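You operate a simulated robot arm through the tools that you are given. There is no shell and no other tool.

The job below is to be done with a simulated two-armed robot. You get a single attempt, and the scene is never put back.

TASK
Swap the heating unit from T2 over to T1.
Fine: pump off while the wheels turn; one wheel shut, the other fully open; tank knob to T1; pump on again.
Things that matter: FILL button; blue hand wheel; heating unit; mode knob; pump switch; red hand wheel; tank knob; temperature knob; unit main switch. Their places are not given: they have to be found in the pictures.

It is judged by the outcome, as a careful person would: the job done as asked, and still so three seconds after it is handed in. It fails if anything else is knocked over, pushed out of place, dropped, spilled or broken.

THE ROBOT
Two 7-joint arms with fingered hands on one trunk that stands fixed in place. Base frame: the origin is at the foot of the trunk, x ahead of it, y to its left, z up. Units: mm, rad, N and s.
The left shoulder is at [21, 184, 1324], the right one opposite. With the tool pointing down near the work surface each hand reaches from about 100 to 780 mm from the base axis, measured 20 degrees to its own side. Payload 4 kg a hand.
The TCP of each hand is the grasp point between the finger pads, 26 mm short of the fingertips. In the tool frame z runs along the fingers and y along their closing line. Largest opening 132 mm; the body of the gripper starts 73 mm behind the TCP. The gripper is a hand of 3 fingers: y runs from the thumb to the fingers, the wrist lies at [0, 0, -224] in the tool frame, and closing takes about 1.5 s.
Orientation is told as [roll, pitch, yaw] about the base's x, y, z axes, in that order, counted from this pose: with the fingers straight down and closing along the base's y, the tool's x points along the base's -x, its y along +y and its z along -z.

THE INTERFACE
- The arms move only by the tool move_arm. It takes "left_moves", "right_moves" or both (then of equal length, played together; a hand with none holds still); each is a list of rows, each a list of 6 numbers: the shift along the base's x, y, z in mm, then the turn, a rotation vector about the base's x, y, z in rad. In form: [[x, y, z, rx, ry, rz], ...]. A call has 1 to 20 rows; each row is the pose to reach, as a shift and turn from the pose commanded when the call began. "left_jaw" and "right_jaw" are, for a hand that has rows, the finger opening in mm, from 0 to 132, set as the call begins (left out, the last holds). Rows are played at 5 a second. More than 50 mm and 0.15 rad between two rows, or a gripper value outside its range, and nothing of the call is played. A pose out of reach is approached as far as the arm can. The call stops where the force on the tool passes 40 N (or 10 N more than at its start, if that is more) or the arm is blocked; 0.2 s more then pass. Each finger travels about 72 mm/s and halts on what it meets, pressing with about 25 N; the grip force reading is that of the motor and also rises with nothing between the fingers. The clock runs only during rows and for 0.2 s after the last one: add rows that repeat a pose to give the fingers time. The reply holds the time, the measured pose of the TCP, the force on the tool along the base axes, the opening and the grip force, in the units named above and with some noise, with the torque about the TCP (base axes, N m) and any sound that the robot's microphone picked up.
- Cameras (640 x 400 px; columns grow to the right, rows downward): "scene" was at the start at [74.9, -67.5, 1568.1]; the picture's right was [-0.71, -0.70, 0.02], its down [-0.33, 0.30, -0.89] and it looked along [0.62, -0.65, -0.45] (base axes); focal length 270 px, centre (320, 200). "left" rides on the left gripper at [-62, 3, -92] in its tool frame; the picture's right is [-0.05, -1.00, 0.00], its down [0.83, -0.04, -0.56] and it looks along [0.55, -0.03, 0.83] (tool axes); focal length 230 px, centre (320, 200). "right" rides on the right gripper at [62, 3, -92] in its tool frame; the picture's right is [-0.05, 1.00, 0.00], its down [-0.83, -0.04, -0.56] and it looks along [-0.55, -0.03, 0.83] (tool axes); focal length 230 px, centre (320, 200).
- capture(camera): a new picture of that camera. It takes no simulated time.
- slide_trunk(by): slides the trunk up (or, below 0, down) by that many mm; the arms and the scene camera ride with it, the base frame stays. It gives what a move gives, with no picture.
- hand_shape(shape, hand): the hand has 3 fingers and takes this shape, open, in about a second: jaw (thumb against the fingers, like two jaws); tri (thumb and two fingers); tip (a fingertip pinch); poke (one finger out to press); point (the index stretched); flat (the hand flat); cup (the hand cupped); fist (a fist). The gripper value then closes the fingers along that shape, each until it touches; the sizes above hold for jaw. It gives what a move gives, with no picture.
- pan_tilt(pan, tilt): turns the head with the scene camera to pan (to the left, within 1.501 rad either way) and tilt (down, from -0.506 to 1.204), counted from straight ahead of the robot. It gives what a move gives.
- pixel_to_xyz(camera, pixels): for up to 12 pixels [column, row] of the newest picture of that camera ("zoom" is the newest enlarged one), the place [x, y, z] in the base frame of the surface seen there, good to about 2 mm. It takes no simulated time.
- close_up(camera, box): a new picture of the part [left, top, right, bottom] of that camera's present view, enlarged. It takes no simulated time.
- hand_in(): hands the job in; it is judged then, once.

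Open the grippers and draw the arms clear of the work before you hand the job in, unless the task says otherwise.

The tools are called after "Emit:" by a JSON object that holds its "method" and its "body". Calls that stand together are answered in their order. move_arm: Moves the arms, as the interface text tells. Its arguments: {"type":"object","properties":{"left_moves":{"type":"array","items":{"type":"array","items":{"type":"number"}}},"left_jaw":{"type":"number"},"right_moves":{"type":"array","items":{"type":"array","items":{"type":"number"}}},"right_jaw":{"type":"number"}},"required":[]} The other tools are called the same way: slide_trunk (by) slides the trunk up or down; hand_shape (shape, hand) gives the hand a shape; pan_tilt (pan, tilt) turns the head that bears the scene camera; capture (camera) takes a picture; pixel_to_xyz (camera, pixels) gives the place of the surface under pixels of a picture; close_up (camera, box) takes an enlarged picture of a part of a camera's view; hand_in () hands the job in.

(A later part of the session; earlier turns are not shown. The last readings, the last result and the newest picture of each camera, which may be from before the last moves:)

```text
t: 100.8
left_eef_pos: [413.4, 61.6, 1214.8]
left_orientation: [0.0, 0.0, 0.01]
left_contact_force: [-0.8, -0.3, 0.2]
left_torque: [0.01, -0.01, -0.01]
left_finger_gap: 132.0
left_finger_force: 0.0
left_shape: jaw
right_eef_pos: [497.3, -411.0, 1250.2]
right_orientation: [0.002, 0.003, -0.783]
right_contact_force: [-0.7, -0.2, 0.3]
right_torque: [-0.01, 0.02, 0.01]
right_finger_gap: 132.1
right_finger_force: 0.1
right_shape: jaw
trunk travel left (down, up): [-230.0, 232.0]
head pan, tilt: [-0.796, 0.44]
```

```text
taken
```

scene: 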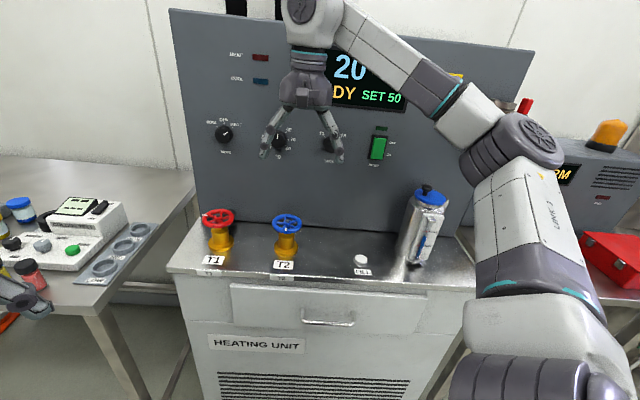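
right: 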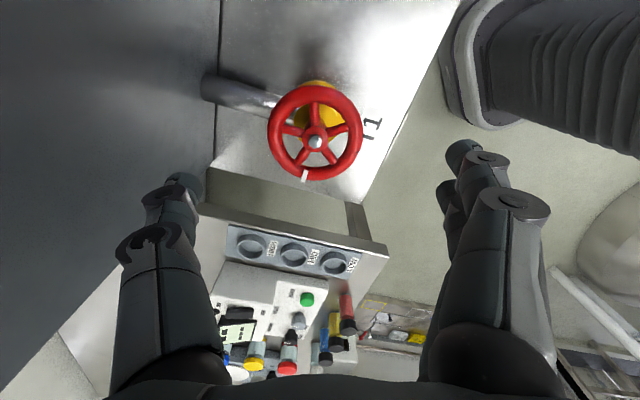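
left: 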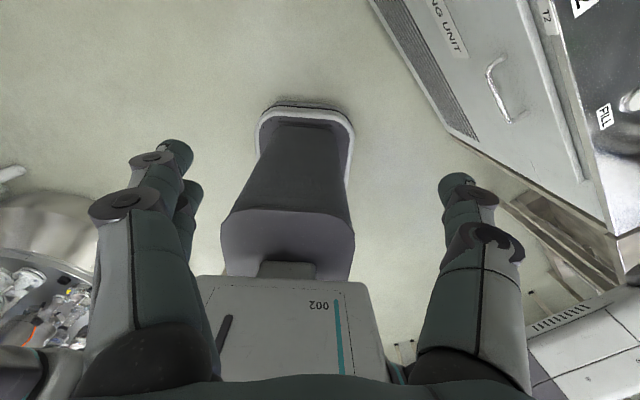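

The wheels area is clear. Now I pitch the hand up to point at the panel along the proven path in reverse (ending ~115 mm off the panel).

Emit:
{"method": "move_arm", "body": {"right_moves": [[-6, -14, 0, -0.101, -0.101, 0], [-14, -30, -2, -0.202, -0.202, 0], [-22, -47, -4, -0.303, -0.303, 0], [-30, -64, -7, -0.404, -0.404, 0], [-38, -82, -9, -0.505, -0.505, 0], [-46, -100, -11, -0.606, -0.606, 0], [-54, -117, -14, -0.707, -0.707, 0], [-62, -134, -16, -0.808, -0.808, 0], [-70, -154, -18, -0.909, -0.909, 0], [-76, -174, -21, -1.01, -1.01, 0], [-80, -194, -23, -1.1107, -1.1107, 0], [-80, -194, -23, -1.1107, -1.1107, 0]]}}

Emit:
{"method": "capture", "body": {"camera": "scene"}}

Emit:
{"method": "capture", "body": {"camera": "right"}}

```text
t: 103.3
left_eef_pos: [413.8, 61.3, 1213.7]
left_orientation: [0.0, 0.0, 0.011]
left_contact_force: [-0.2, 0.5, -0.2]
left_torque: [0.01, 0.0, -0.03]
left_finger_gap: 131.8
left_finger_force: 0.0
left_shape: jaw
right_eef_pos: [418.1, -605.1, 1227.5]
right_orientation: [-1.674, -1.568, 0.891]
right_contact_force: [-0.4, 0.5, -0.6]
right_torque: [0.02, -0.01, 0.0]
right_finger_gap: 131.9
right_finger_force: 0.2
right_shape: jaw
trunk travel left (down, up): [-230.0, 232.0]
head pan, tilt: [-0.796, 0.44]
```

```text
taken
```

scene: 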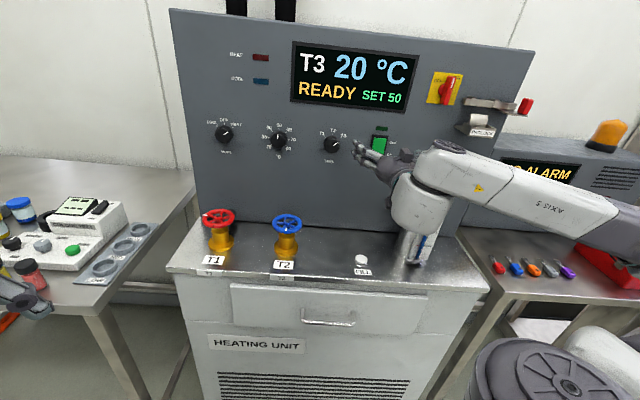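

```text
taken
```

right: 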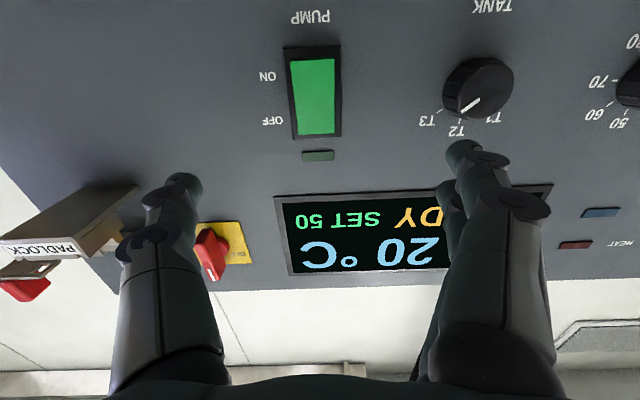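

The hand is horizontal; the tank knob's line clearly points at T3. I enlarge the knob and temp/mode knobs to measure and check that they are unchanged.

Emit:
{"method": "close_up", "body": {"camera": "scene", "box": [200, 110, 360, 210]}}

Emit:
{"method": "close_up", "body": {"camera": "scene", "box": [307, 125, 355, 155]}}

Emit:
{"method": "pixel_to_xyz", "body": {"camera": "zoom", "pixels": [[330, 250], [345, 245], [395, 205], [220, 260], [440, 260], [330, 150], [330, 360], [200, 145], [345, 95], [490, 140], [300, 250], [360, 280]]}}

```text
4.00 times, centred on (280, 160) of scene
```

zoom: 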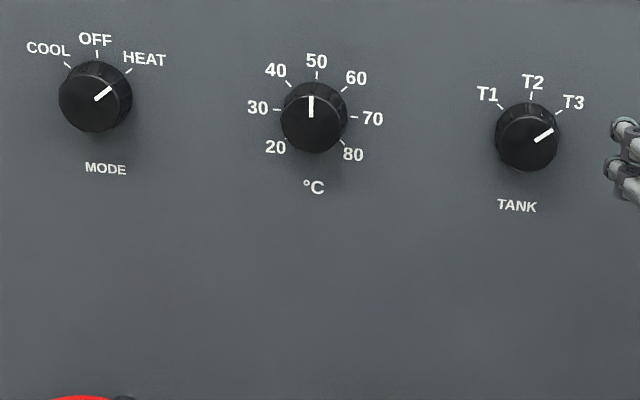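

```text
13.33 times, centred on (331, 140) of scene
```

zoom: 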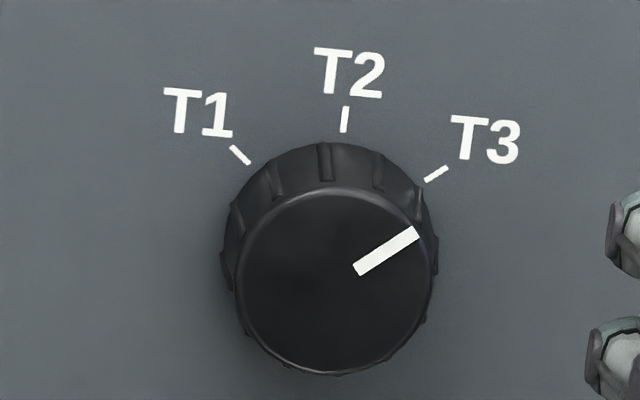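

```text
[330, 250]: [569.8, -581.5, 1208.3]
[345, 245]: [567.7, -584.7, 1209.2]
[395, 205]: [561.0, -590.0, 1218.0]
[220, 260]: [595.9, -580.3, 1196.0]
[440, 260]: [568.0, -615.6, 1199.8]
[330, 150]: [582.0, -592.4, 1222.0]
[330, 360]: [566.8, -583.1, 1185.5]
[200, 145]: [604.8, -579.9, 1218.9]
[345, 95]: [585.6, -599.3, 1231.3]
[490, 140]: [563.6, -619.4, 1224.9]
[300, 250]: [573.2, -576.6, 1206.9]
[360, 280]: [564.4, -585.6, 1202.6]
```

Mode stays at HEAT and temperature at 50. The knob face centre is about (568.7,-581.6,1202). I measure the three ticks to know the turn needed.

Emit:
{"method": "pixel_to_xyz", "body": {"camera": "zoom", "pixels": [[240, 155], [344, 118], [436, 173], [228, 290], [432, 290], [330, 190], [330, 372], [385, 250], [415, 233], [357, 268]]}}

```text
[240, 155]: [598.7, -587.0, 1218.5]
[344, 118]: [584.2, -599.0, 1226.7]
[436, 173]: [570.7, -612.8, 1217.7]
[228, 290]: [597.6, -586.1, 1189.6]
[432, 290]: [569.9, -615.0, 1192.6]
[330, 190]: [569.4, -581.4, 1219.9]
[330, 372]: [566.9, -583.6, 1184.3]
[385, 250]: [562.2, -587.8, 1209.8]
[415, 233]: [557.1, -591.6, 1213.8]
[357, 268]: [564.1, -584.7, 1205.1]
```

Ticks lie at ±48.5° about a centre at s≈10.5, z≈1202, so T3→T1 is ≈1.7 rad counter-clockwise. I move the hand in front of the knob (fingertips ~47 mm off its face).

Emit:
{"method": "move_arm", "body": {"right_moves": [[24, 18, -6, 0, 0, 0], [48, 37, -12, 0, 0, 0], [73, 56, -19, 0, 0, 0], [97.7, 74.4, -25.5, 0, 0, 0], [97.7, 74.4, -25.5, 0, 0, 0]], "right_jaw": 80}}

Emit:
{"method": "capture", "body": {"camera": "right"}}

Emit:
{"method": "capture", "body": {"camera": "scene"}}

```text
t: 104.5
left_eef_pos: [413.3, 60.4, 1212.8]
left_orientation: [0.0, 0.0, 0.01]
left_contact_force: [-0.4, 0.1, 0.0]
left_torque: [0.03, -0.01, -0.01]
left_finger_gap: 131.9
left_finger_force: 0.1
left_shape: jaw
right_eef_pos: [510.9, -533.0, 1221.5]
right_orientation: [-0.262, -1.557, -0.52]
right_contact_force: [0.5, 0.1, -0.4]
right_torque: [-0.01, -0.01, 0.02]
right_finger_gap: 80.5
right_finger_force: 0.0
right_shape: jaw
right hand out of reach, approached as far as the arm can: row 3, 4, 5
trunk travel left (down, up): [-230.0, 232.0]
head pan, tilt: [-0.796, 0.44]
```

```text
taken
```

right: 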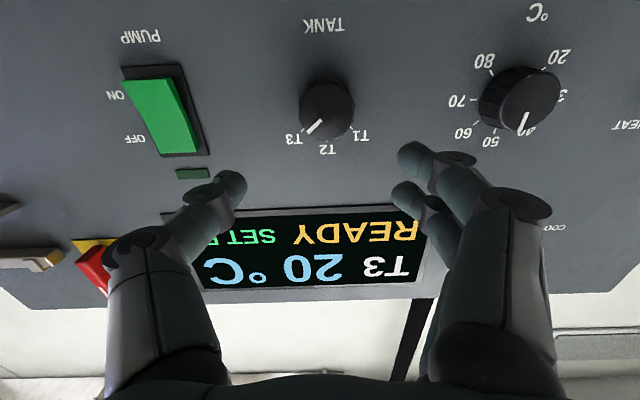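

```text
taken
```

scene: 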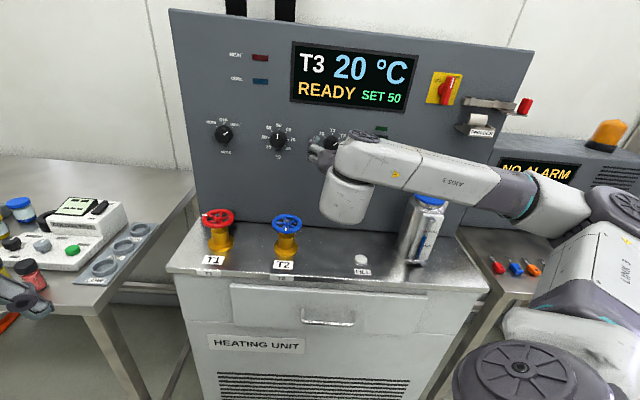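

Again the hand stays ~20 mm above the target height; lowering the trunk more should fix this. I check the arm's lowest parts and surroundings first.

Emit:
{"method": "pixel_to_xyz", "body": {"camera": "scene", "pixels": [[345, 222], [345, 200], [400, 180], [440, 190], [500, 210], [540, 200], [570, 240], [600, 270], [500, 360], [600, 320], [550, 210], [620, 215]]}}

```text
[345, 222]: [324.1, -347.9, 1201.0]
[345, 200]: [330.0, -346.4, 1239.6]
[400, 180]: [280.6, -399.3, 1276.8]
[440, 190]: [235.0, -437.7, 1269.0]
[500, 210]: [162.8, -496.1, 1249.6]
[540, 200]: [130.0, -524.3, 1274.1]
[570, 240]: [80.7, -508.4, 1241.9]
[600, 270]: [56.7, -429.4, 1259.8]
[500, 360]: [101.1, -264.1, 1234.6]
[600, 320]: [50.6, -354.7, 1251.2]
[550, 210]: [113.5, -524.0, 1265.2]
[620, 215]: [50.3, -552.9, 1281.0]
```

All arm parts are well above anything nearby, so I lower the trunk another 70 mm.

Emit:
{"method": "slide_trunk", "body": {"by": -70}}

Emit:
{"method": "move_arm", "body": {"right_moves": [[0, 0, 15, 0, 0, 0], [0, 0, 30, 0, 0, 0], [0, 0, 45, 0, 0, 0], [0, 0, 50, 0, 0, 0], [0, 0, 50, 0, 0, 0]]}}

Emit:
{"method": "capture", "body": {"camera": "right"}}

Emit:
{"method": "capture", "body": {"camera": "scene"}}

```text
t: 105.6
left_eef_pos: [413.6, 60.5, 1144.4]
left_orientation: [0.0, -0.001, 0.01]
left_contact_force: [0.1, -0.4, 0.0]
left_torque: [0.01, -0.01, 0.02]
left_finger_gap: 131.7
left_finger_force: 0.1
left_shape: jaw
right_eef_pos: [509.0, -532.8, 1152.0]
right_orientation: [-1.81, -1.571, 1.026]
right_contact_force: [-0.3, -0.7, 1.2]
right_torque: [0.0, 0.05, -0.03]
right_finger_gap: 80.4
right_finger_force: 0.0
right_shape: jaw
trunk travel left (down, up): [-160.0, 302.0]
head pan, tilt: [-0.796, 0.44]
```

```text
t: 106.8
left_eef_pos: [415.2, 59.8, 1143.0]
left_orientation: [-0.001, 0.0, 0.01]
left_contact_force: [-0.3, 0.5, -0.3]
left_torque: [0.01, 0.02, -0.01]
left_finger_gap: 131.8
left_finger_force: 0.0
left_shape: jaw
right_eef_pos: [510.3, -531.1, 1201.6]
right_orientation: [-0.976, -1.569, 0.194]
right_contact_force: [0.1, 0.0, -0.4]
right_torque: [0.03, 0.01, 0.02]
right_finger_gap: 80.5
right_finger_force: 0.1
right_shape: jaw
trunk travel left (down, up): [-160.0, 302.0]
head pan, tilt: [-0.796, 0.44]
```

```text
taken
```

right: 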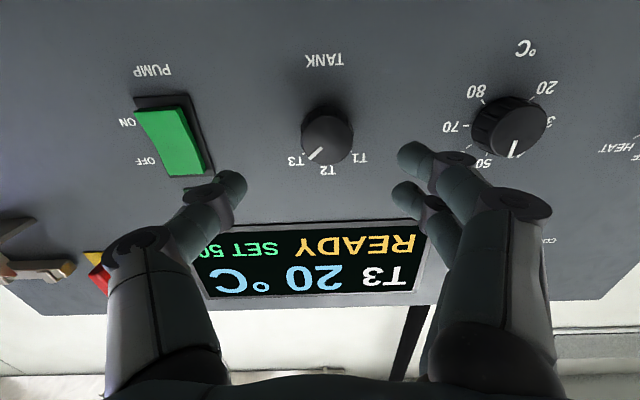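

```text
taken
```

scene: 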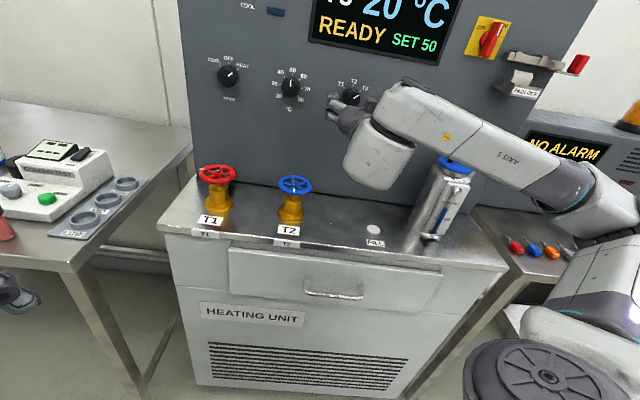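

The hand now sits level with the knob. I test the counter-clockwise roll of 1.7 rad here, 50 mm off the knob, to see whether the wrist allows it.

Emit:
{"method": "move_arm", "body": {"right_moves": [[3, 3, 0, -0.1, 0.1, 0], [3, 3, 0, -0.2, 0.2, 0], [3, 3, 0, -0.3, 0.3, 0], [3, 3, 0, -0.4, 0.4, 0], [3, 3, 0, -0.5, 0.5, 0], [3, 3, 0, -0.6, 0.6, 0], [3, 3, 0, -0.7, 0.7, 0], [3, 3, 0, -0.8, 0.8, 0], [3, 3, 0, -0.9, 0.9, 0], [3, 3, 0, -1.0, 1.0, 0], [3, 3, 0, -1.1, 1.1, 0], [3, 3, 0, -1.2, 1.2, 0]]}}

Emit:
{"method": "capture", "body": {"camera": "right"}}

Emit:
{"method": "capture", "body": {"camera": "scene"}}

```text
t: 109.4
left_eef_pos: [414.3, 60.2, 1145.2]
left_orientation: [0.0, -0.001, 0.009]
left_contact_force: [0.3, -0.1, 0.4]
left_torque: [0.04, -0.02, 0.03]
left_finger_gap: 132.0
left_finger_force: 0.1
left_shape: jaw
right_eef_pos: [513.5, -529.0, 1201.1]
right_orientation: [-1.571, 0.129, 0.786]
right_contact_force: [-0.7, -0.4, 0.0]
right_torque: [0.01, 0.04, 0.0]
right_finger_gap: 80.4
right_finger_force: 0.0
right_shape: jaw
trunk travel left (down, up): [-160.0, 302.0]
head pan, tilt: [-0.796, 0.44]
```

```text
taken
```

right: 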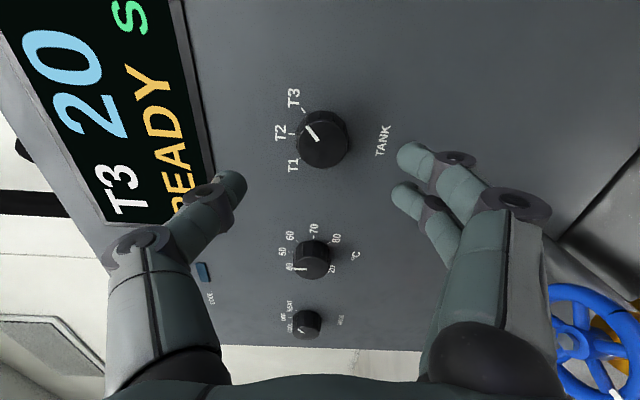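

```text
taken
```

scene: 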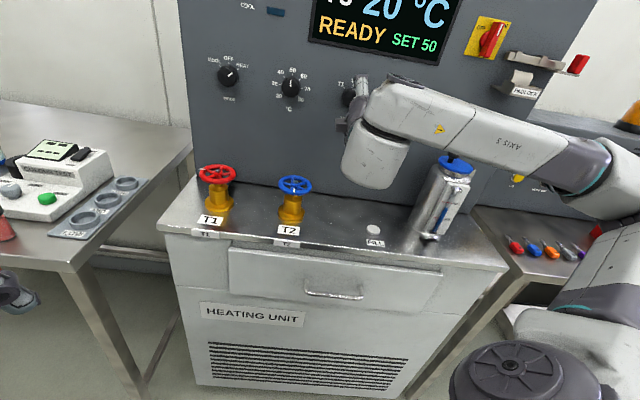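

The full 1.7 rad roll is reachable. I roll back to the start angle.

Emit:
{"method": "move_arm", "body": {"right_moves": [[0, 0, 0, 0.1, -0.1, 0], [0, 0, 0, 0.2, -0.2, 0], [0, 0, 0, 0.3, -0.3, 0], [0, 0, 0, 0.4, -0.4, 0], [0, 0, 0, 0.5, -0.5, 0], [0, 0, 0, 0.6, -0.6, 0], [0, 0, 0, 0.7, -0.7, 0], [0, 0, 0, 0.8, -0.8, 0], [0, 0, 0, 0.9, -0.9, 0], [0, 0, 0, 1.0, -1.0, 0], [0, 0, 0, 1.1, -1.1, 0], [0, 0, 0, 1.2, -1.2, 0]]}}

Emit:
{"method": "close_up", "body": {"camera": "right", "box": [200, 60, 440, 210]}}

Emit:
{"method": "pixel_to_xyz", "body": {"camera": "zoom", "pixels": [[343, 220], [340, 180], [300, 220], [390, 220], [340, 280]]}}

```text
t: 112.0
left_eef_pos: [414.4, 60.1, 1144.9]
left_orientation: [-0.001, -0.001, 0.011]
left_contact_force: [-0.3, -0.5, 0.2]
left_torque: [0.0, 0.01, 0.0]
left_finger_gap: 131.9
left_finger_force: 0.1
left_shape: jaw
right_eef_pos: [512.2, -529.5, 1202.1]
right_orientation: [0.728, -1.57, -1.511]
right_contact_force: [-0.9, 0.3, -0.1]
right_torque: [-0.01, -0.01, 0.01]
right_finger_gap: 80.5
right_finger_force: 0.1
right_shape: jaw
trunk travel left (down, up): [-160.0, 302.0]
head pan, tilt: [-0.796, 0.44]
```

```text
2.67 times, centred on (320, 135) of right
```

zoom: 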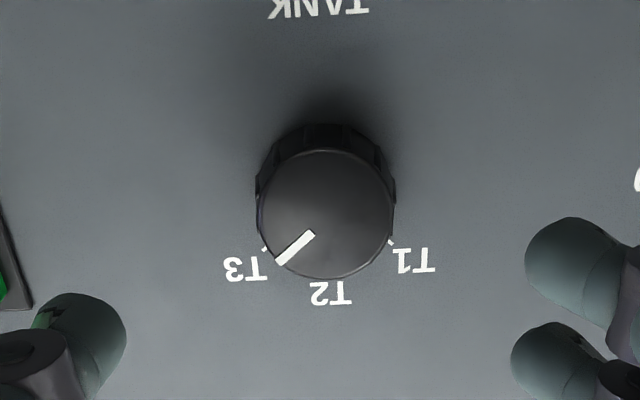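

```text
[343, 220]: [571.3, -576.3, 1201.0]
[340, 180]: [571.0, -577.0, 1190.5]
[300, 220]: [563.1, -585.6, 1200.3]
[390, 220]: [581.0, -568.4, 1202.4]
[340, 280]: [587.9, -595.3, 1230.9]
```

The knob is centred between the fingertips. I advance 58 mm so the fingers straddle it (fingertips ~16 mm short of the panel).

Emit:
{"method": "move_arm", "body": {"right_moves": [[11, -9, 0, 0, 0, 0], [21, -19, 0, 0, 0, 0], [31, -28, 0, 0, 0, 0], [38, -35, 0, 0, 0, 0], [43, -39.5, 0, 0, 0, 0], [43, -39.5, 0, 0, 0, 0]]}}

Emit:
{"method": "capture", "body": {"camera": "right"}}

Emit:
{"method": "close_up", "body": {"camera": "scene", "box": [307, 60, 403, 120]}}

```text
t: 113.4
left_eef_pos: [415.5, 59.9, 1144.1]
left_orientation: [0.001, -0.001, 0.011]
left_contact_force: [-0.4, -0.5, -0.6]
left_torque: [-0.02, 0.0, 0.04]
left_finger_gap: 131.8
left_finger_force: 0.0
left_shape: jaw
right_eef_pos: [556.8, -568.5, 1202.4]
right_orientation: [-1.159, -1.57, 0.376]
right_contact_force: [-0.5, 0.7, -0.8]
right_torque: [-0.01, 0.03, 0.0]
right_finger_gap: 80.5
right_finger_force: 0.1
right_shape: jaw
trunk travel left (down, up): [-160.0, 302.0]
head pan, tilt: [-0.796, 0.44]
```

```text
taken
```

right: 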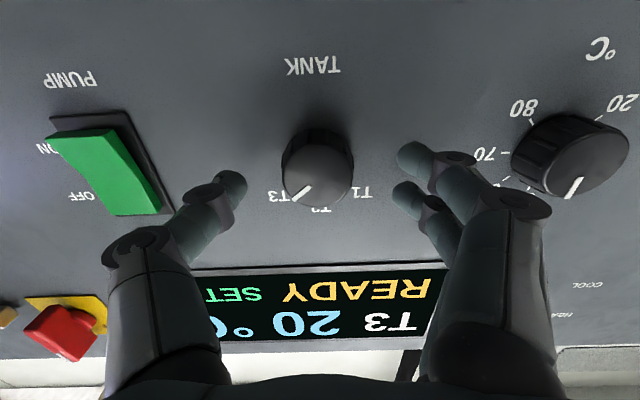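

```text
6.67 times, centred on (355, 90) of scene
```

zoom: 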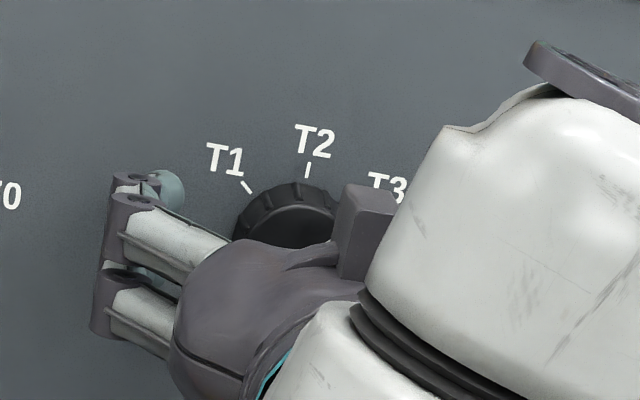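

I check the fingertips' real depth relative to the knob and panel.

Emit:
{"method": "pixel_to_xyz", "body": {"camera": "right", "pixels": [[238, 180], [405, 150], [402, 190], [318, 175], [240, 205], [430, 160], [335, 140], [200, 205]]}}

```text
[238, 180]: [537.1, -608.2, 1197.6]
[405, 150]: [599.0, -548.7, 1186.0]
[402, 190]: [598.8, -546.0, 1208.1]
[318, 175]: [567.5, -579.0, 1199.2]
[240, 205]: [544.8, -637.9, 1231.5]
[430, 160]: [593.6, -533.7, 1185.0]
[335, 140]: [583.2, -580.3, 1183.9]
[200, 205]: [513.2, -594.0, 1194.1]
```

Fingertips reach d≈820, the knob spans 813–837. I advance 11 mm more and close on the knob.

Emit:
{"method": "move_arm", "body": {"right_moves": [[3, -4.5, 0, 0, 0, 0], [6.6, -9, 0, 0, 0, 0], [6.6, -9, 0, 0, 0, 0]]}}

Emit:
{"method": "move_arm", "body": {"right_moves": [[0, 0, 0, 0, 0, 0], [0, 0, 0, 0, 0, 0], [0, 0, 0, 0, 0, 0], [0, 0, 0, 0, 0, 0], [0, 0, 0, 0, 0, 0]], "right_jaw": 0}}

Emit:
{"method": "capture", "body": {"camera": "right"}}

Emit:
{"method": "close_up", "body": {"camera": "scene", "box": [307, 60, 403, 120]}}

```text
t: 114.2
left_eef_pos: [415.7, 61.2, 1143.7]
left_orientation: [-0.001, -0.001, 0.01]
left_contact_force: [-0.3, -0.5, 1.0]
left_torque: [-0.01, -0.03, 0.01]
left_finger_gap: 132.2
left_finger_force: 0.1
left_shape: jaw
right_eef_pos: [562.9, -576.1, 1202.4]
right_orientation: [-1.238, -1.568, 0.456]
right_contact_force: [-0.1, 0.0, 0.2]
right_torque: [0.01, 0.0, 0.01]
right_finger_gap: 80.3
right_finger_force: 0.1
right_shape: jaw
trunk travel left (down, up): [-160.0, 302.0]
head pan, tilt: [-0.796, 0.44]
```

```text
t: 115.4
left_eef_pos: [415.6, 61.2, 1143.6]
left_orientation: [0.0, -0.001, 0.012]
left_contact_force: [0.5, 0.3, -0.2]
left_torque: [0.01, -0.03, 0.0]
left_finger_gap: 131.8
left_finger_force: 0.1
left_shape: jaw
right_eef_pos: [562.6, -578.1, 1201.0]
right_orientation: [-1.109, -1.57, 0.322]
right_contact_force: [0.5, -1.6, 1.2]
right_torque: [-0.03, 0.01, 0.01]
right_finger_gap: 31.0
right_finger_force: 25.0
right_shape: jaw
trunk travel left (down, up): [-160.0, 302.0]
head pan, tilt: [-0.796, 0.44]
```

```text
taken
```

right: 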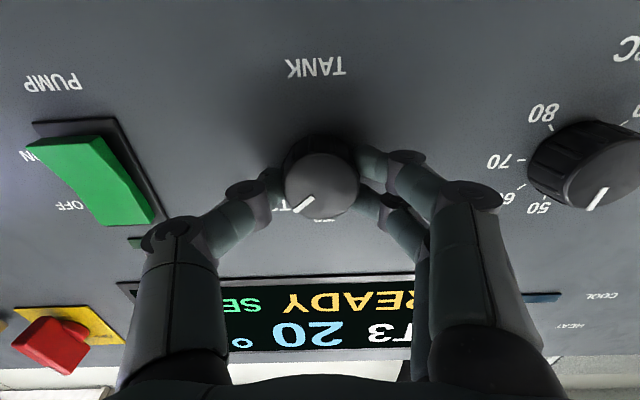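

```text
6.67 times, centred on (355, 90) of scene
```

zoom: 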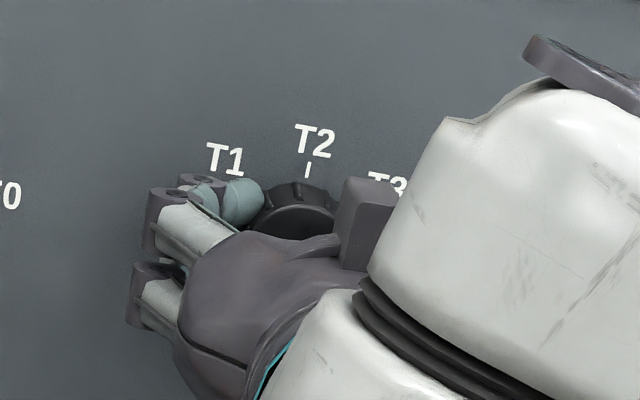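

The knob is held (gap 31 mm, 25 N). I roll counter-clockwise by 0.85 rad, which should bring it to T2.

Emit:
{"method": "move_arm", "body": {"right_moves": [[0, 0, 0, -0.075, 0.075, 0], [0, 0, 0, -0.15, 0.15, 0], [0, 0, 0, -0.225, 0.225, 0], [0, 0, 0, -0.3, 0.3, 0], [0, 0, 0, -0.375, 0.375, 0], [0, 0, 0, -0.45, 0.45, 0], [0, 0, 0, -0.525, 0.525, 0], [0, 0, 0, -0.6, 0.6, 0]]}}

Emit:
{"method": "capture", "body": {"camera": "right"}}

Emit:
{"method": "capture", "body": {"camera": "scene"}}

```text
t: 117.2
left_eef_pos: [414.8, 60.7, 1144.4]
left_orientation: [-0.002, 0.0, 0.012]
left_contact_force: [0.0, -0.2, 0.2]
left_torque: [-0.02, 0.0, -0.01]
left_finger_gap: 131.9
left_finger_force: 0.1
left_shape: jaw
right_eef_pos: [563.7, -577.5, 1201.9]
right_orientation: [-1.565, -0.72, 0.786]
right_contact_force: [4.0, 2.4, 0.8]
right_torque: [0.0, -0.02, 0.09]
right_finger_gap: 30.9
right_finger_force: 25.0
right_shape: jaw
trunk travel left (down, up): [-160.0, 302.0]
head pan, tilt: [-0.796, 0.44]
```

```text
taken
```

right: 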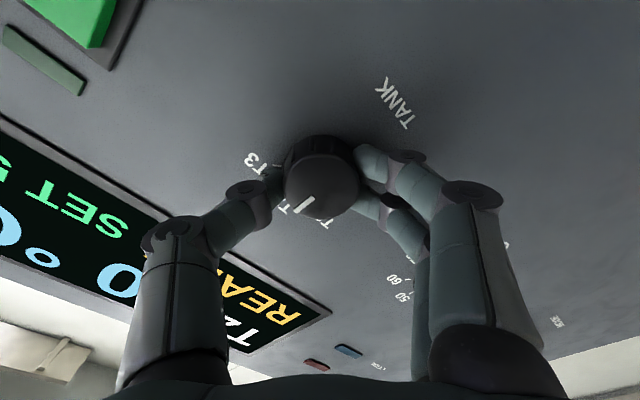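

```text
taken
```

scene: 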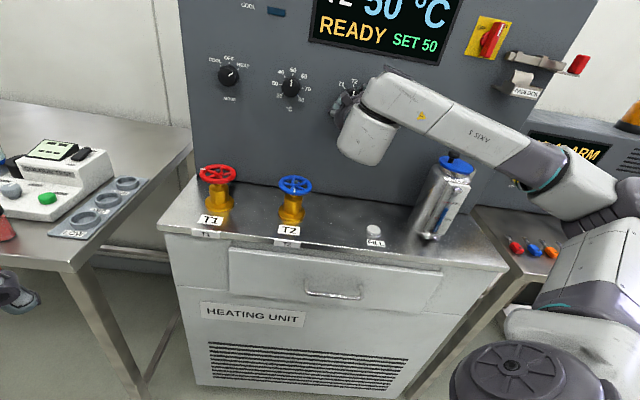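

The display reads T2, 50 °C: the knob follows the hand. I roll the remaining 0.85 rad toward T1.

Emit:
{"method": "move_arm", "body": {"right_moves": [[0, 0, 0, -0.075, 0.075, 0], [0, 0, 0, -0.15, 0.15, 0], [0, 0, 0, -0.225, 0.225, 0], [0, 0, 0, -0.3, 0.3, 0], [0, 0, 0, -0.375, 0.375, 0], [0, 0, 0, -0.45, 0.45, 0], [0, 0, 0, -0.525, 0.525, 0], [0, 0, 0, -0.6, 0.6, 0]]}}

Emit:
{"method": "capture", "body": {"camera": "right"}}

Emit:
{"method": "capture", "body": {"camera": "scene"}}

```text
t: 119.0
left_eef_pos: [416.8, 60.4, 1143.2]
left_orientation: [-0.003, 0.002, 0.011]
left_contact_force: [-0.8, 0.0, -0.4]
left_torque: [0.02, 0.01, -0.02]
left_finger_gap: 131.8
left_finger_force: 0.1
left_shape: jaw
right_eef_pos: [563.9, -574.8, 1200.6]
right_orientation: [-1.567, 0.132, 0.788]
right_contact_force: [6.3, 6.9, -4.7]
right_torque: [0.06, 0.11, 0.19]
right_finger_gap: 31.3
right_finger_force: 25.0
right_shape: jaw
trunk travel left (down, up): [-160.0, 302.0]
head pan, tilt: [-0.796, 0.44]
```

```text
taken
```

right: 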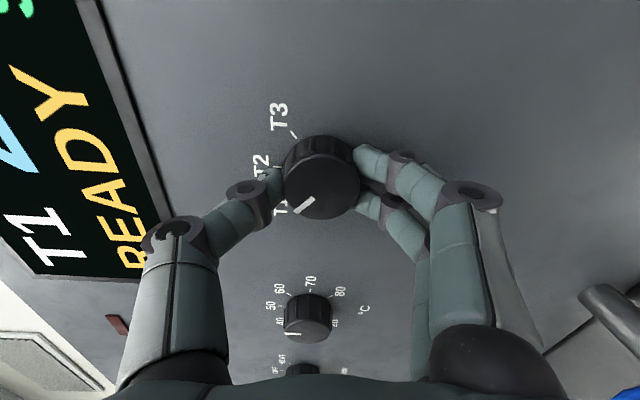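

```text
taken
```

scene: 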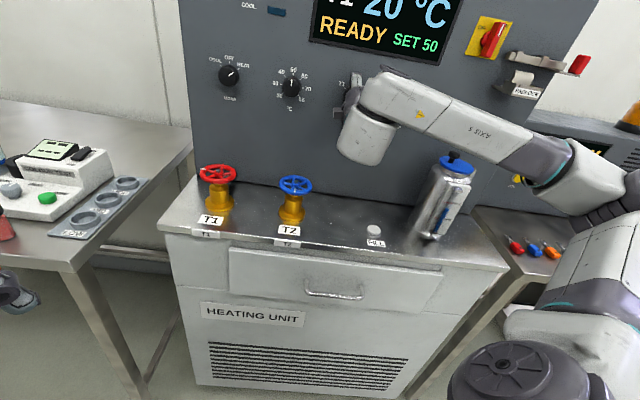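

The display shows T1. I open the fingers and draw straight back from the knob.

Emit:
{"method": "move_arm", "body": {"right_moves": [[0, 0, 0, 0, 0, 0], [0, 0, 0, 0, 0, 0], [0, 0, 0, 0, 0, 0], [0, 0, 0, 0, 0, 0]], "right_jaw": 80}}

Emit:
{"method": "move_arm", "body": {"right_moves": [[-10, 10, 0, 0, 0, 0], [-20, 20, 0, 0, 0, 0], [-35, 35, 0, 0, 0, 0], [-50, 50, 0, 0, 0, 0]]}}

Emit:
{"method": "capture", "body": {"camera": "right"}}

Emit:
{"method": "close_up", "body": {"camera": "scene", "box": [300, 60, 380, 110]}}

```text
t: 120.0
left_eef_pos: [415.4, 60.0, 1143.9]
left_orientation: [0.0, 0.001, 0.01]
left_contact_force: [0.4, 0.3, 0.2]
left_torque: [-0.01, 0.0, 0.04]
left_finger_gap: 131.9
left_finger_force: 0.0
left_shape: jaw
right_eef_pos: [561.9, -577.7, 1201.8]
right_orientation: [-1.57, 0.129, 0.784]
right_contact_force: [-0.1, -0.4, -0.6]
right_torque: [0.01, 0.02, -0.01]
right_finger_gap: 79.5
right_finger_force: 0.0
right_shape: jaw
trunk travel left (down, up): [-160.0, 302.0]
head pan, tilt: [-0.796, 0.44]
```

```text
t: 121.0
left_eef_pos: [415.5, 60.8, 1144.9]
left_orientation: [0.0, -0.001, 0.009]
left_contact_force: [-0.2, -0.2, -0.2]
left_torque: [0.02, -0.02, -0.06]
left_finger_gap: 131.8
left_finger_force: 0.1
left_shape: jaw
right_eef_pos: [510.8, -527.2, 1201.3]
right_orientation: [-1.572, 0.128, 0.784]
right_contact_force: [0.4, -0.1, -0.1]
right_torque: [-0.02, -0.02, 0.01]
right_finger_gap: 79.5
right_finger_force: 0.1
right_shape: jaw
trunk travel left (down, up): [-160.0, 302.0]
head pan, tilt: [-0.796, 0.44]
```

```text
taken
```

right: 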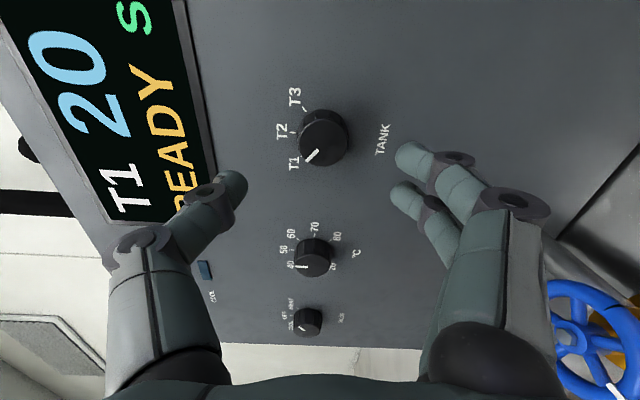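

```text
8.00 times, centred on (340, 85) of scene
```

zoom: 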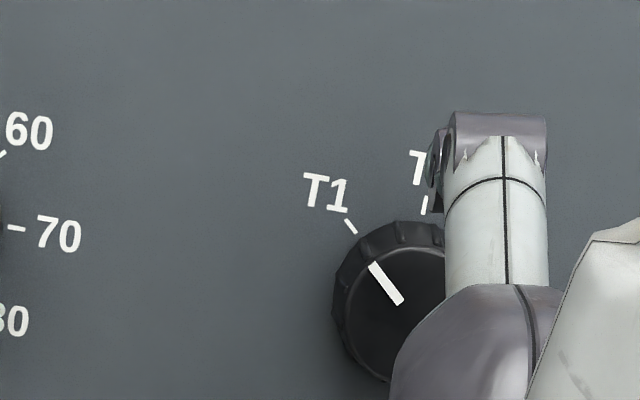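

The knob points exactly at T1. Now for the pump: I change to the closed tip pinch and move sideways to in front of the rocker's lower (ON) half, ~100 mm off the panel.

Emit:
{"method": "hand_shape", "body": {"hand": "right", "shape": "tip"}}

Emit:
{"method": "move_arm", "body": {"right_moves": [[-14, -14, -4, 0, 0, 0], [-29, -29, -8, 0, 0, 0], [-43, -43, -12, 0, 0, 0], [-58, -58, -16, 0, 0, 0], [-72, -72, -20, 0, 0, 0], [-86.3, -86.3, -23, 0, 0, 0], [-86.3, -86.3, -23, 0, 0, 0], [-86.3, -86.3, -23, 0, 0, 0], [-86.3, -86.3, -23, 0, 0, 0]], "right_jaw": 0}}

Emit:
{"method": "capture", "body": {"camera": "right"}}

Emit:
{"method": "capture", "body": {"camera": "scene"}}

```text
t: 121.9
left_eef_pos: [415.1, 59.8, 1144.6]
left_orientation: [0.0, 0.0, 0.011]
left_contact_force: [0.2, -0.5, -0.8]
left_torque: [-0.01, -0.02, 0.02]
left_finger_gap: 132.0
left_finger_force: 0.1
left_shape: jaw
right_eef_pos: [511.9, -526.8, 1201.9]
right_orientation: [-1.57, 0.127, 0.785]
right_contact_force: [-0.1, -0.1, -0.7]
right_torque: [0.02, 0.01, 0.02]
right_finger_gap: 131.8
right_finger_force: 0.1
right_shape: tip
trunk travel left (down, up): [-160.0, 302.0]
head pan, tilt: [-0.796, 0.44]
```

```text
t: 123.9
left_eef_pos: [415.3, 58.6, 1143.4]
left_orientation: [-0.001, 0.001, 0.01]
left_contact_force: [0.5, 0.8, 0.6]
left_torque: [0.02, 0.03, 0.04]
left_finger_gap: 131.9
left_finger_force: 0.0
left_shape: jaw
right_eef_pos: [427.1, -613.1, 1179.5]
right_orientation: [-1.569, 0.126, 0.787]
right_contact_force: [0.3, -0.3, -0.2]
right_torque: [0.01, 0.01, 0.02]
right_finger_gap: 0.1
right_finger_force: 25.0
right_shape: tip
trunk travel left (down, up): [-160.0, 302.0]
head pan, tilt: [-0.796, 0.44]
```

```text
taken
```

right: 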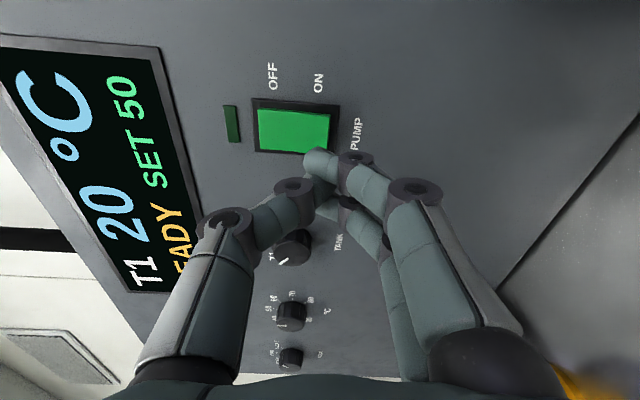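

```text
taken
```

scene: 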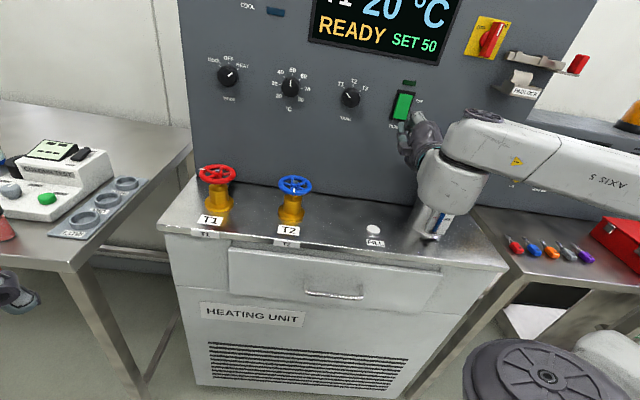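

The tip is near the rocker's ON half. I measure the tip and the rocker points for the final alignment.

Emit:
{"method": "close_up", "body": {"camera": "right", "box": [220, 80, 380, 180]}}

Emit:
{"method": "pixel_to_xyz", "body": {"camera": "right", "pixels": [[318, 152], [320, 168], [335, 195], [355, 160], [265, 130], [290, 130], [310, 130], [325, 130], [328, 115], [233, 125], [335, 130], [245, 125]]}}

```text
4.00 times, centred on (300, 130) of right
```

zoom: 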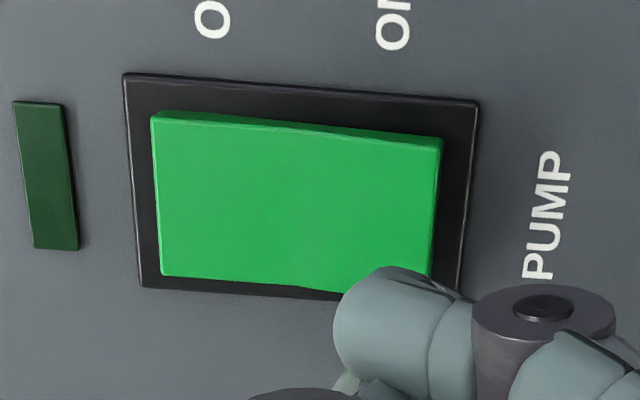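

```text
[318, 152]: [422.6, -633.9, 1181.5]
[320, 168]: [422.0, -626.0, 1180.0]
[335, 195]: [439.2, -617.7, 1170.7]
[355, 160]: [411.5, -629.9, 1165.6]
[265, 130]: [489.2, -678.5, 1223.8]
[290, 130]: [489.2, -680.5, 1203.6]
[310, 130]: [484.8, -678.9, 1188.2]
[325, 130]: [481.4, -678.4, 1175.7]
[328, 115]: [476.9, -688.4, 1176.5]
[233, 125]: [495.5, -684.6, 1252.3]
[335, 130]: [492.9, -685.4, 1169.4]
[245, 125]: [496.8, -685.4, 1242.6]
```

The tip is at z≈1180, s≈131–141, right before the lower half (which now protrudes to d≈820). I advance 50 mm first.

Emit:
{"method": "move_arm", "body": {"right_moves": [[9, -9, 1, 0, 0, 0], [18, -18, 1, 0, 0, 0], [27, -27, 1, 0, 0, 0], [35, -35, 1, 0, 0, 0], [35, -35, 1, 0, 0, 0]]}}

Emit:
{"method": "close_up", "body": {"camera": "right", "box": [220, 80, 380, 180]}}

Emit:
{"method": "close_up", "body": {"camera": "scene", "box": [360, 70, 440, 120]}}

```text
t: 125.1
left_eef_pos: [413.5, 60.9, 1143.3]
left_orientation: [0.001, 0.0, 0.01]
left_contact_force: [0.7, 0.6, -1.2]
left_torque: [0.02, 0.02, -0.01]
left_finger_gap: 131.9
left_finger_force: 0.0
left_shape: jaw
right_eef_pos: [462.0, -647.8, 1181.0]
right_orientation: [-1.57, 0.13, 0.785]
right_contact_force: [-0.1, -0.3, -0.5]
right_torque: [0.05, 0.0, 0.02]
right_finger_gap: 0.0
right_finger_force: 24.8
right_shape: tip
trunk travel left (down, up): [-160.0, 302.0]
head pan, tilt: [-0.796, 0.44]
```

```text
4.00 times, centred on (300, 130) of right
```

zoom: 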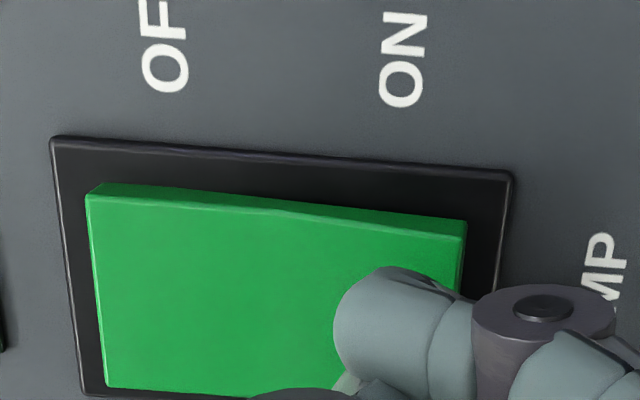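

```text
8.00 times, centred on (400, 95) of scene
```

zoom: 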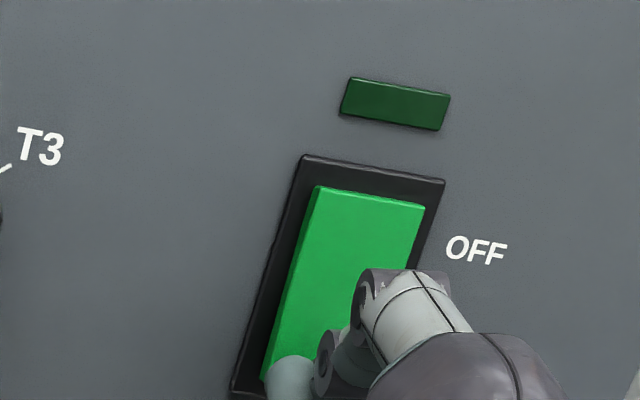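

The tip lies over the lower half. I press straight in slowly, up to 27 mm, stopping on force.

Emit:
{"method": "move_arm", "body": {"right_moves": [[3.5, -3.5, 0, 0, 0, 0], [7, -7, 0, 0, 0, 0], [10, -10, 0, 0, 0, 0], [12, -12, 0, 0, 0, 0], [14, -14, 0, 0, 0, 0], [16, -16, 0, 0, 0, 0], [17.5, -17.5, 0, 0, 0, 0], [19, -19, 0, 0, 0, 0]]}}

Emit:
{"method": "capture", "body": {"camera": "right"}}

Emit:
{"method": "capture", "body": {"camera": "scene"}}

```text
t: 126.5
left_eef_pos: [412.4, 61.1, 1144.9]
left_orientation: [-0.003, -0.003, 0.009]
left_contact_force: [0.9, -0.1, -0.6]
left_torque: [0.0, 0.03, -0.03]
left_finger_gap: 131.9
left_finger_force: 0.1
left_shape: jaw
right_eef_pos: [472.6, -659.8, 1177.2]
right_orientation: [-1.559, 0.128, 0.79]
right_contact_force: [-23.3, 17.1, -6.7]
right_torque: [0.05, -0.04, -0.25]
right_finger_gap: 0.0
right_finger_force: 25.2
right_shape: tip
trunk travel left (down, up): [-160.0, 302.0]
head pan, tilt: [-0.796, 0.44]
stopped in row 6 (right hand): the force on the tool passed its limit at 43 N (the readings are from after the stop); the commanded pose is now the measured one
```

```text
taken
```

right: 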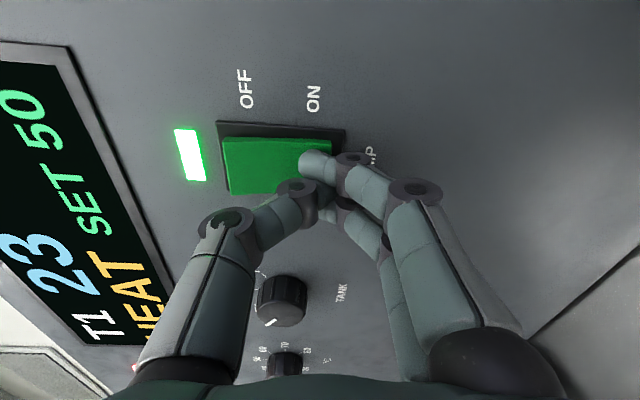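

```text
taken
```

scene: 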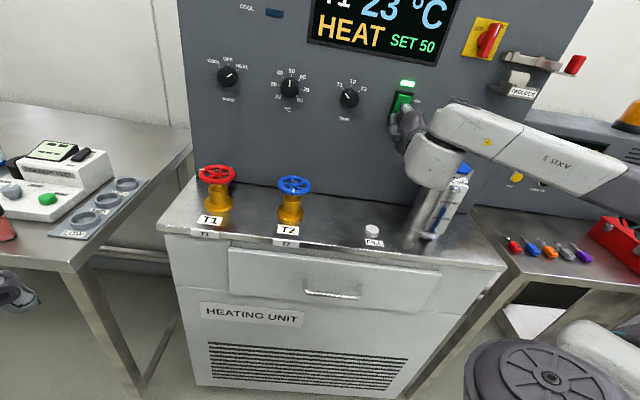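

The lamp is lit and the display shows T1 23 °C HEAT: the pump is on and T1 is heating. I draw the hand straight back off the switch.

Emit:
{"method": "move_arm", "body": {"right_moves": [[-7, 7, 0, 0, 0, 0], [-16, 16, 0, 0, 0, 0], [-28, 28, 0, 0, 0, 0], [-40, 40, 0, 0, 0, 0], [-52, 52, 0, 0, 0, 0]]}}

Emit:
{"method": "capture", "body": {"camera": "right"}}

Emit:
{"method": "capture", "body": {"camera": "scene"}}

```text
t: 127.7
left_eef_pos: [414.5, 61.2, 1143.4]
left_orientation: [-0.001, -0.001, 0.012]
left_contact_force: [0.0, -0.1, 0.2]
left_torque: [0.0, 0.02, -0.01]
left_finger_gap: 131.8
left_finger_force: 0.1
left_shape: jaw
right_eef_pos: [423.9, -609.0, 1177.1]
right_orientation: [-1.563, 0.128, 0.79]
right_contact_force: [-0.3, -0.4, -0.7]
right_torque: [0.02, -0.02, 0.01]
right_finger_gap: 0.0
right_finger_force: 24.9
right_shape: tip
trunk travel left (down, up): [-160.0, 302.0]
head pan, tilt: [-0.796, 0.44]
```

```text
taken
```

right: 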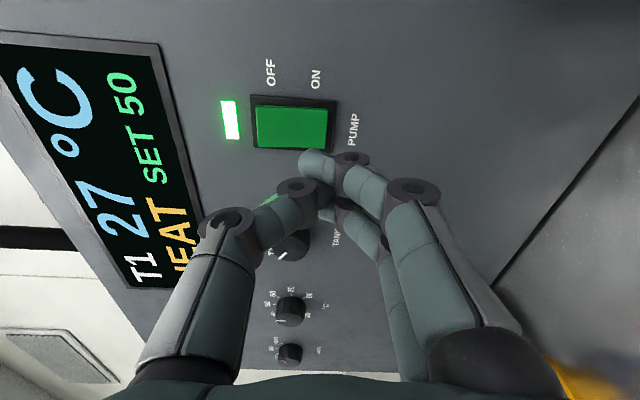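

```text
taken
```

scene: 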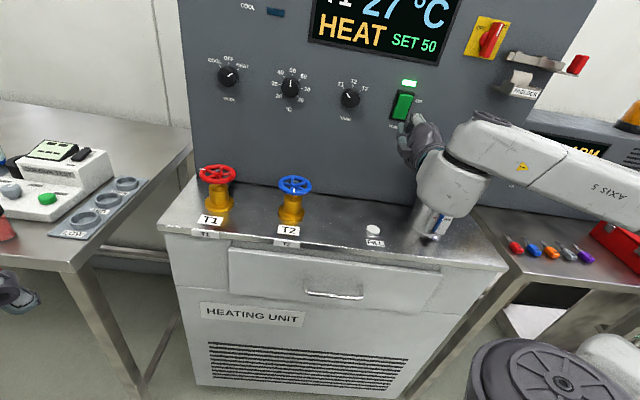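

Everything works: T1 27 °C and rising. Now I fold the right hand down and back along the known clear path.

Emit:
{"method": "move_arm", "body": {"right_moves": [[-6, 8, 4, 0, 0, 0], [-2, 28, 8, 0.101, 0.101, 0], [4, 48, 14, 0.202, 0.202, 0], [12, 66, 20, 0.303, 0.303, 0], [20, 84, 26, 0.404, 0.404, 0], [28, 102, 32, 0.505, 0.505, 0], [36, 120, 38, 0.606, 0.606, 0], [44, 138, 44, 0.707, 0.707, 0], [52, 155, 50, 0.808, 0.808, 0], [60, 172, 56, 0.909, 0.909, 0], [68, 186, 60, 1.01, 1.01, 0], [74, 196, 63, 1.1107, 1.1107, 0]]}}

Emit:
{"method": "capture", "body": {"camera": "scene"}}

```text
t: 130.3
left_eef_pos: [416.7, 60.5, 1143.2]
left_orientation: [-0.003, 0.001, 0.011]
left_contact_force: [-0.4, 0.1, -0.1]
left_torque: [0.0, 0.01, 0.0]
left_finger_gap: 131.9
left_finger_force: 0.0
left_shape: jaw
right_eef_pos: [499.5, -413.0, 1239.2]
right_orientation: [0.011, -0.003, 0.915]
right_contact_force: [0.7, 0.4, -0.4]
right_torque: [0.01, 0.01, -0.01]
right_finger_gap: 0.0
right_finger_force: 24.7
right_shape: tip
trunk travel left (down, up): [-160.0, 302.0]
head pan, tilt: [-0.796, 0.44]
```

```text
taken
```

scene: 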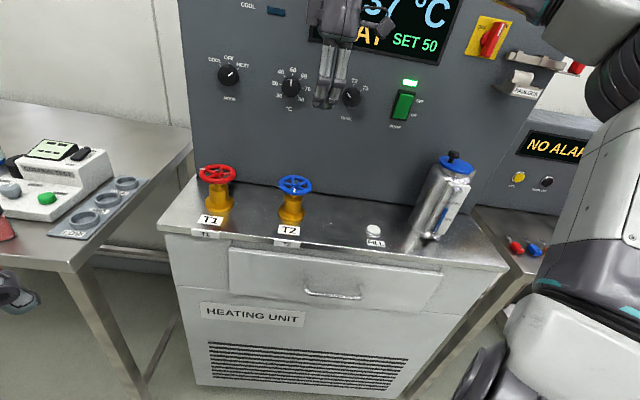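

The hand is down and clear of the panel. I open it in jaw shape and draw it further back from the bench.

Emit:
{"method": "hand_shape", "body": {"hand": "right", "shape": "jaw"}}

Emit:
{"method": "move_arm", "body": {"right_moves": [[-15, 12, 8, 0, 0, -0.14], [-30, 24, 16, 0, 0, -0.28], [-45, 36, 24, 0, 0, -0.42], [-60, 45, 32, 0, 0, -0.56], [-75, 50, 40, 0, 0, -0.7], [-90, 55, 45, 0, 0, -0.8], [-100, 58, 50, 0, 0, -0.9], [-100, 58, 50, 0, 0, -0.9]], "right_jaw": 132}}

Emit:
{"method": "capture", "body": {"camera": "scene"}}

Emit:
{"method": "capture", "body": {"camera": "right"}}

```text
t: 131.2
left_eef_pos: [414.5, 61.0, 1143.3]
left_orientation: [-0.001, 0.0, 0.011]
left_contact_force: [0.5, -0.5, 0.3]
left_torque: [-0.01, 0.02, 0.0]
left_finger_gap: 131.6
left_finger_force: 0.1
left_shape: jaw
right_eef_pos: [498.5, -413.9, 1239.9]
right_orientation: [0.007, -0.004, 0.914]
right_contact_force: [0.6, -0.5, 0.5]
right_torque: [-0.03, 0.02, -0.04]
right_finger_gap: 131.9
right_finger_force: 0.0
right_shape: jaw
trunk travel left (down, up): [-160.0, 302.0]
head pan, tilt: [-0.796, 0.44]
```

```text
t: 133.0
left_eef_pos: [414.4, 59.2, 1143.5]
left_orientation: [-0.001, -0.001, 0.01]
left_contact_force: [-0.5, -0.4, -0.8]
left_torque: [-0.01, -0.03, -0.01]
left_finger_gap: 132.0
left_finger_force: 0.0
left_shape: jaw
right_eef_pos: [398.8, -356.2, 1289.8]
right_orientation: [0.008, -0.001, 0.011]
right_contact_force: [0.1, -0.7, 0.0]
right_torque: [0.03, 0.03, 0.0]
right_finger_gap: 131.9
right_finger_force: 0.0
right_shape: jaw
trunk travel left (down, up): [-160.0, 302.0]
head pan, tilt: [-0.796, 0.44]
```

```text
taken
```

scene: 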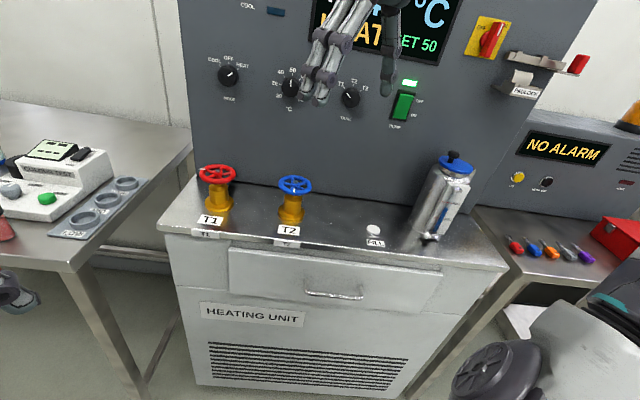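

```text
taken
```

right: 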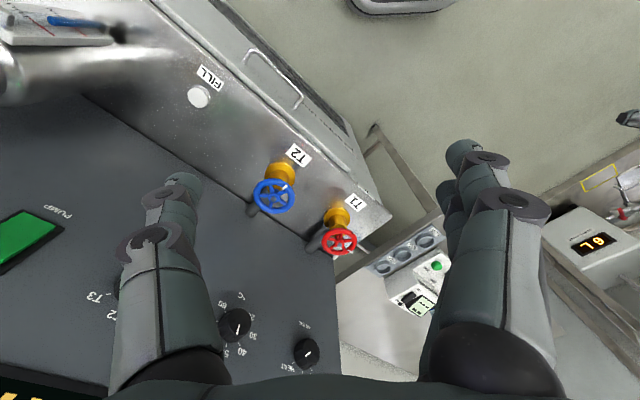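

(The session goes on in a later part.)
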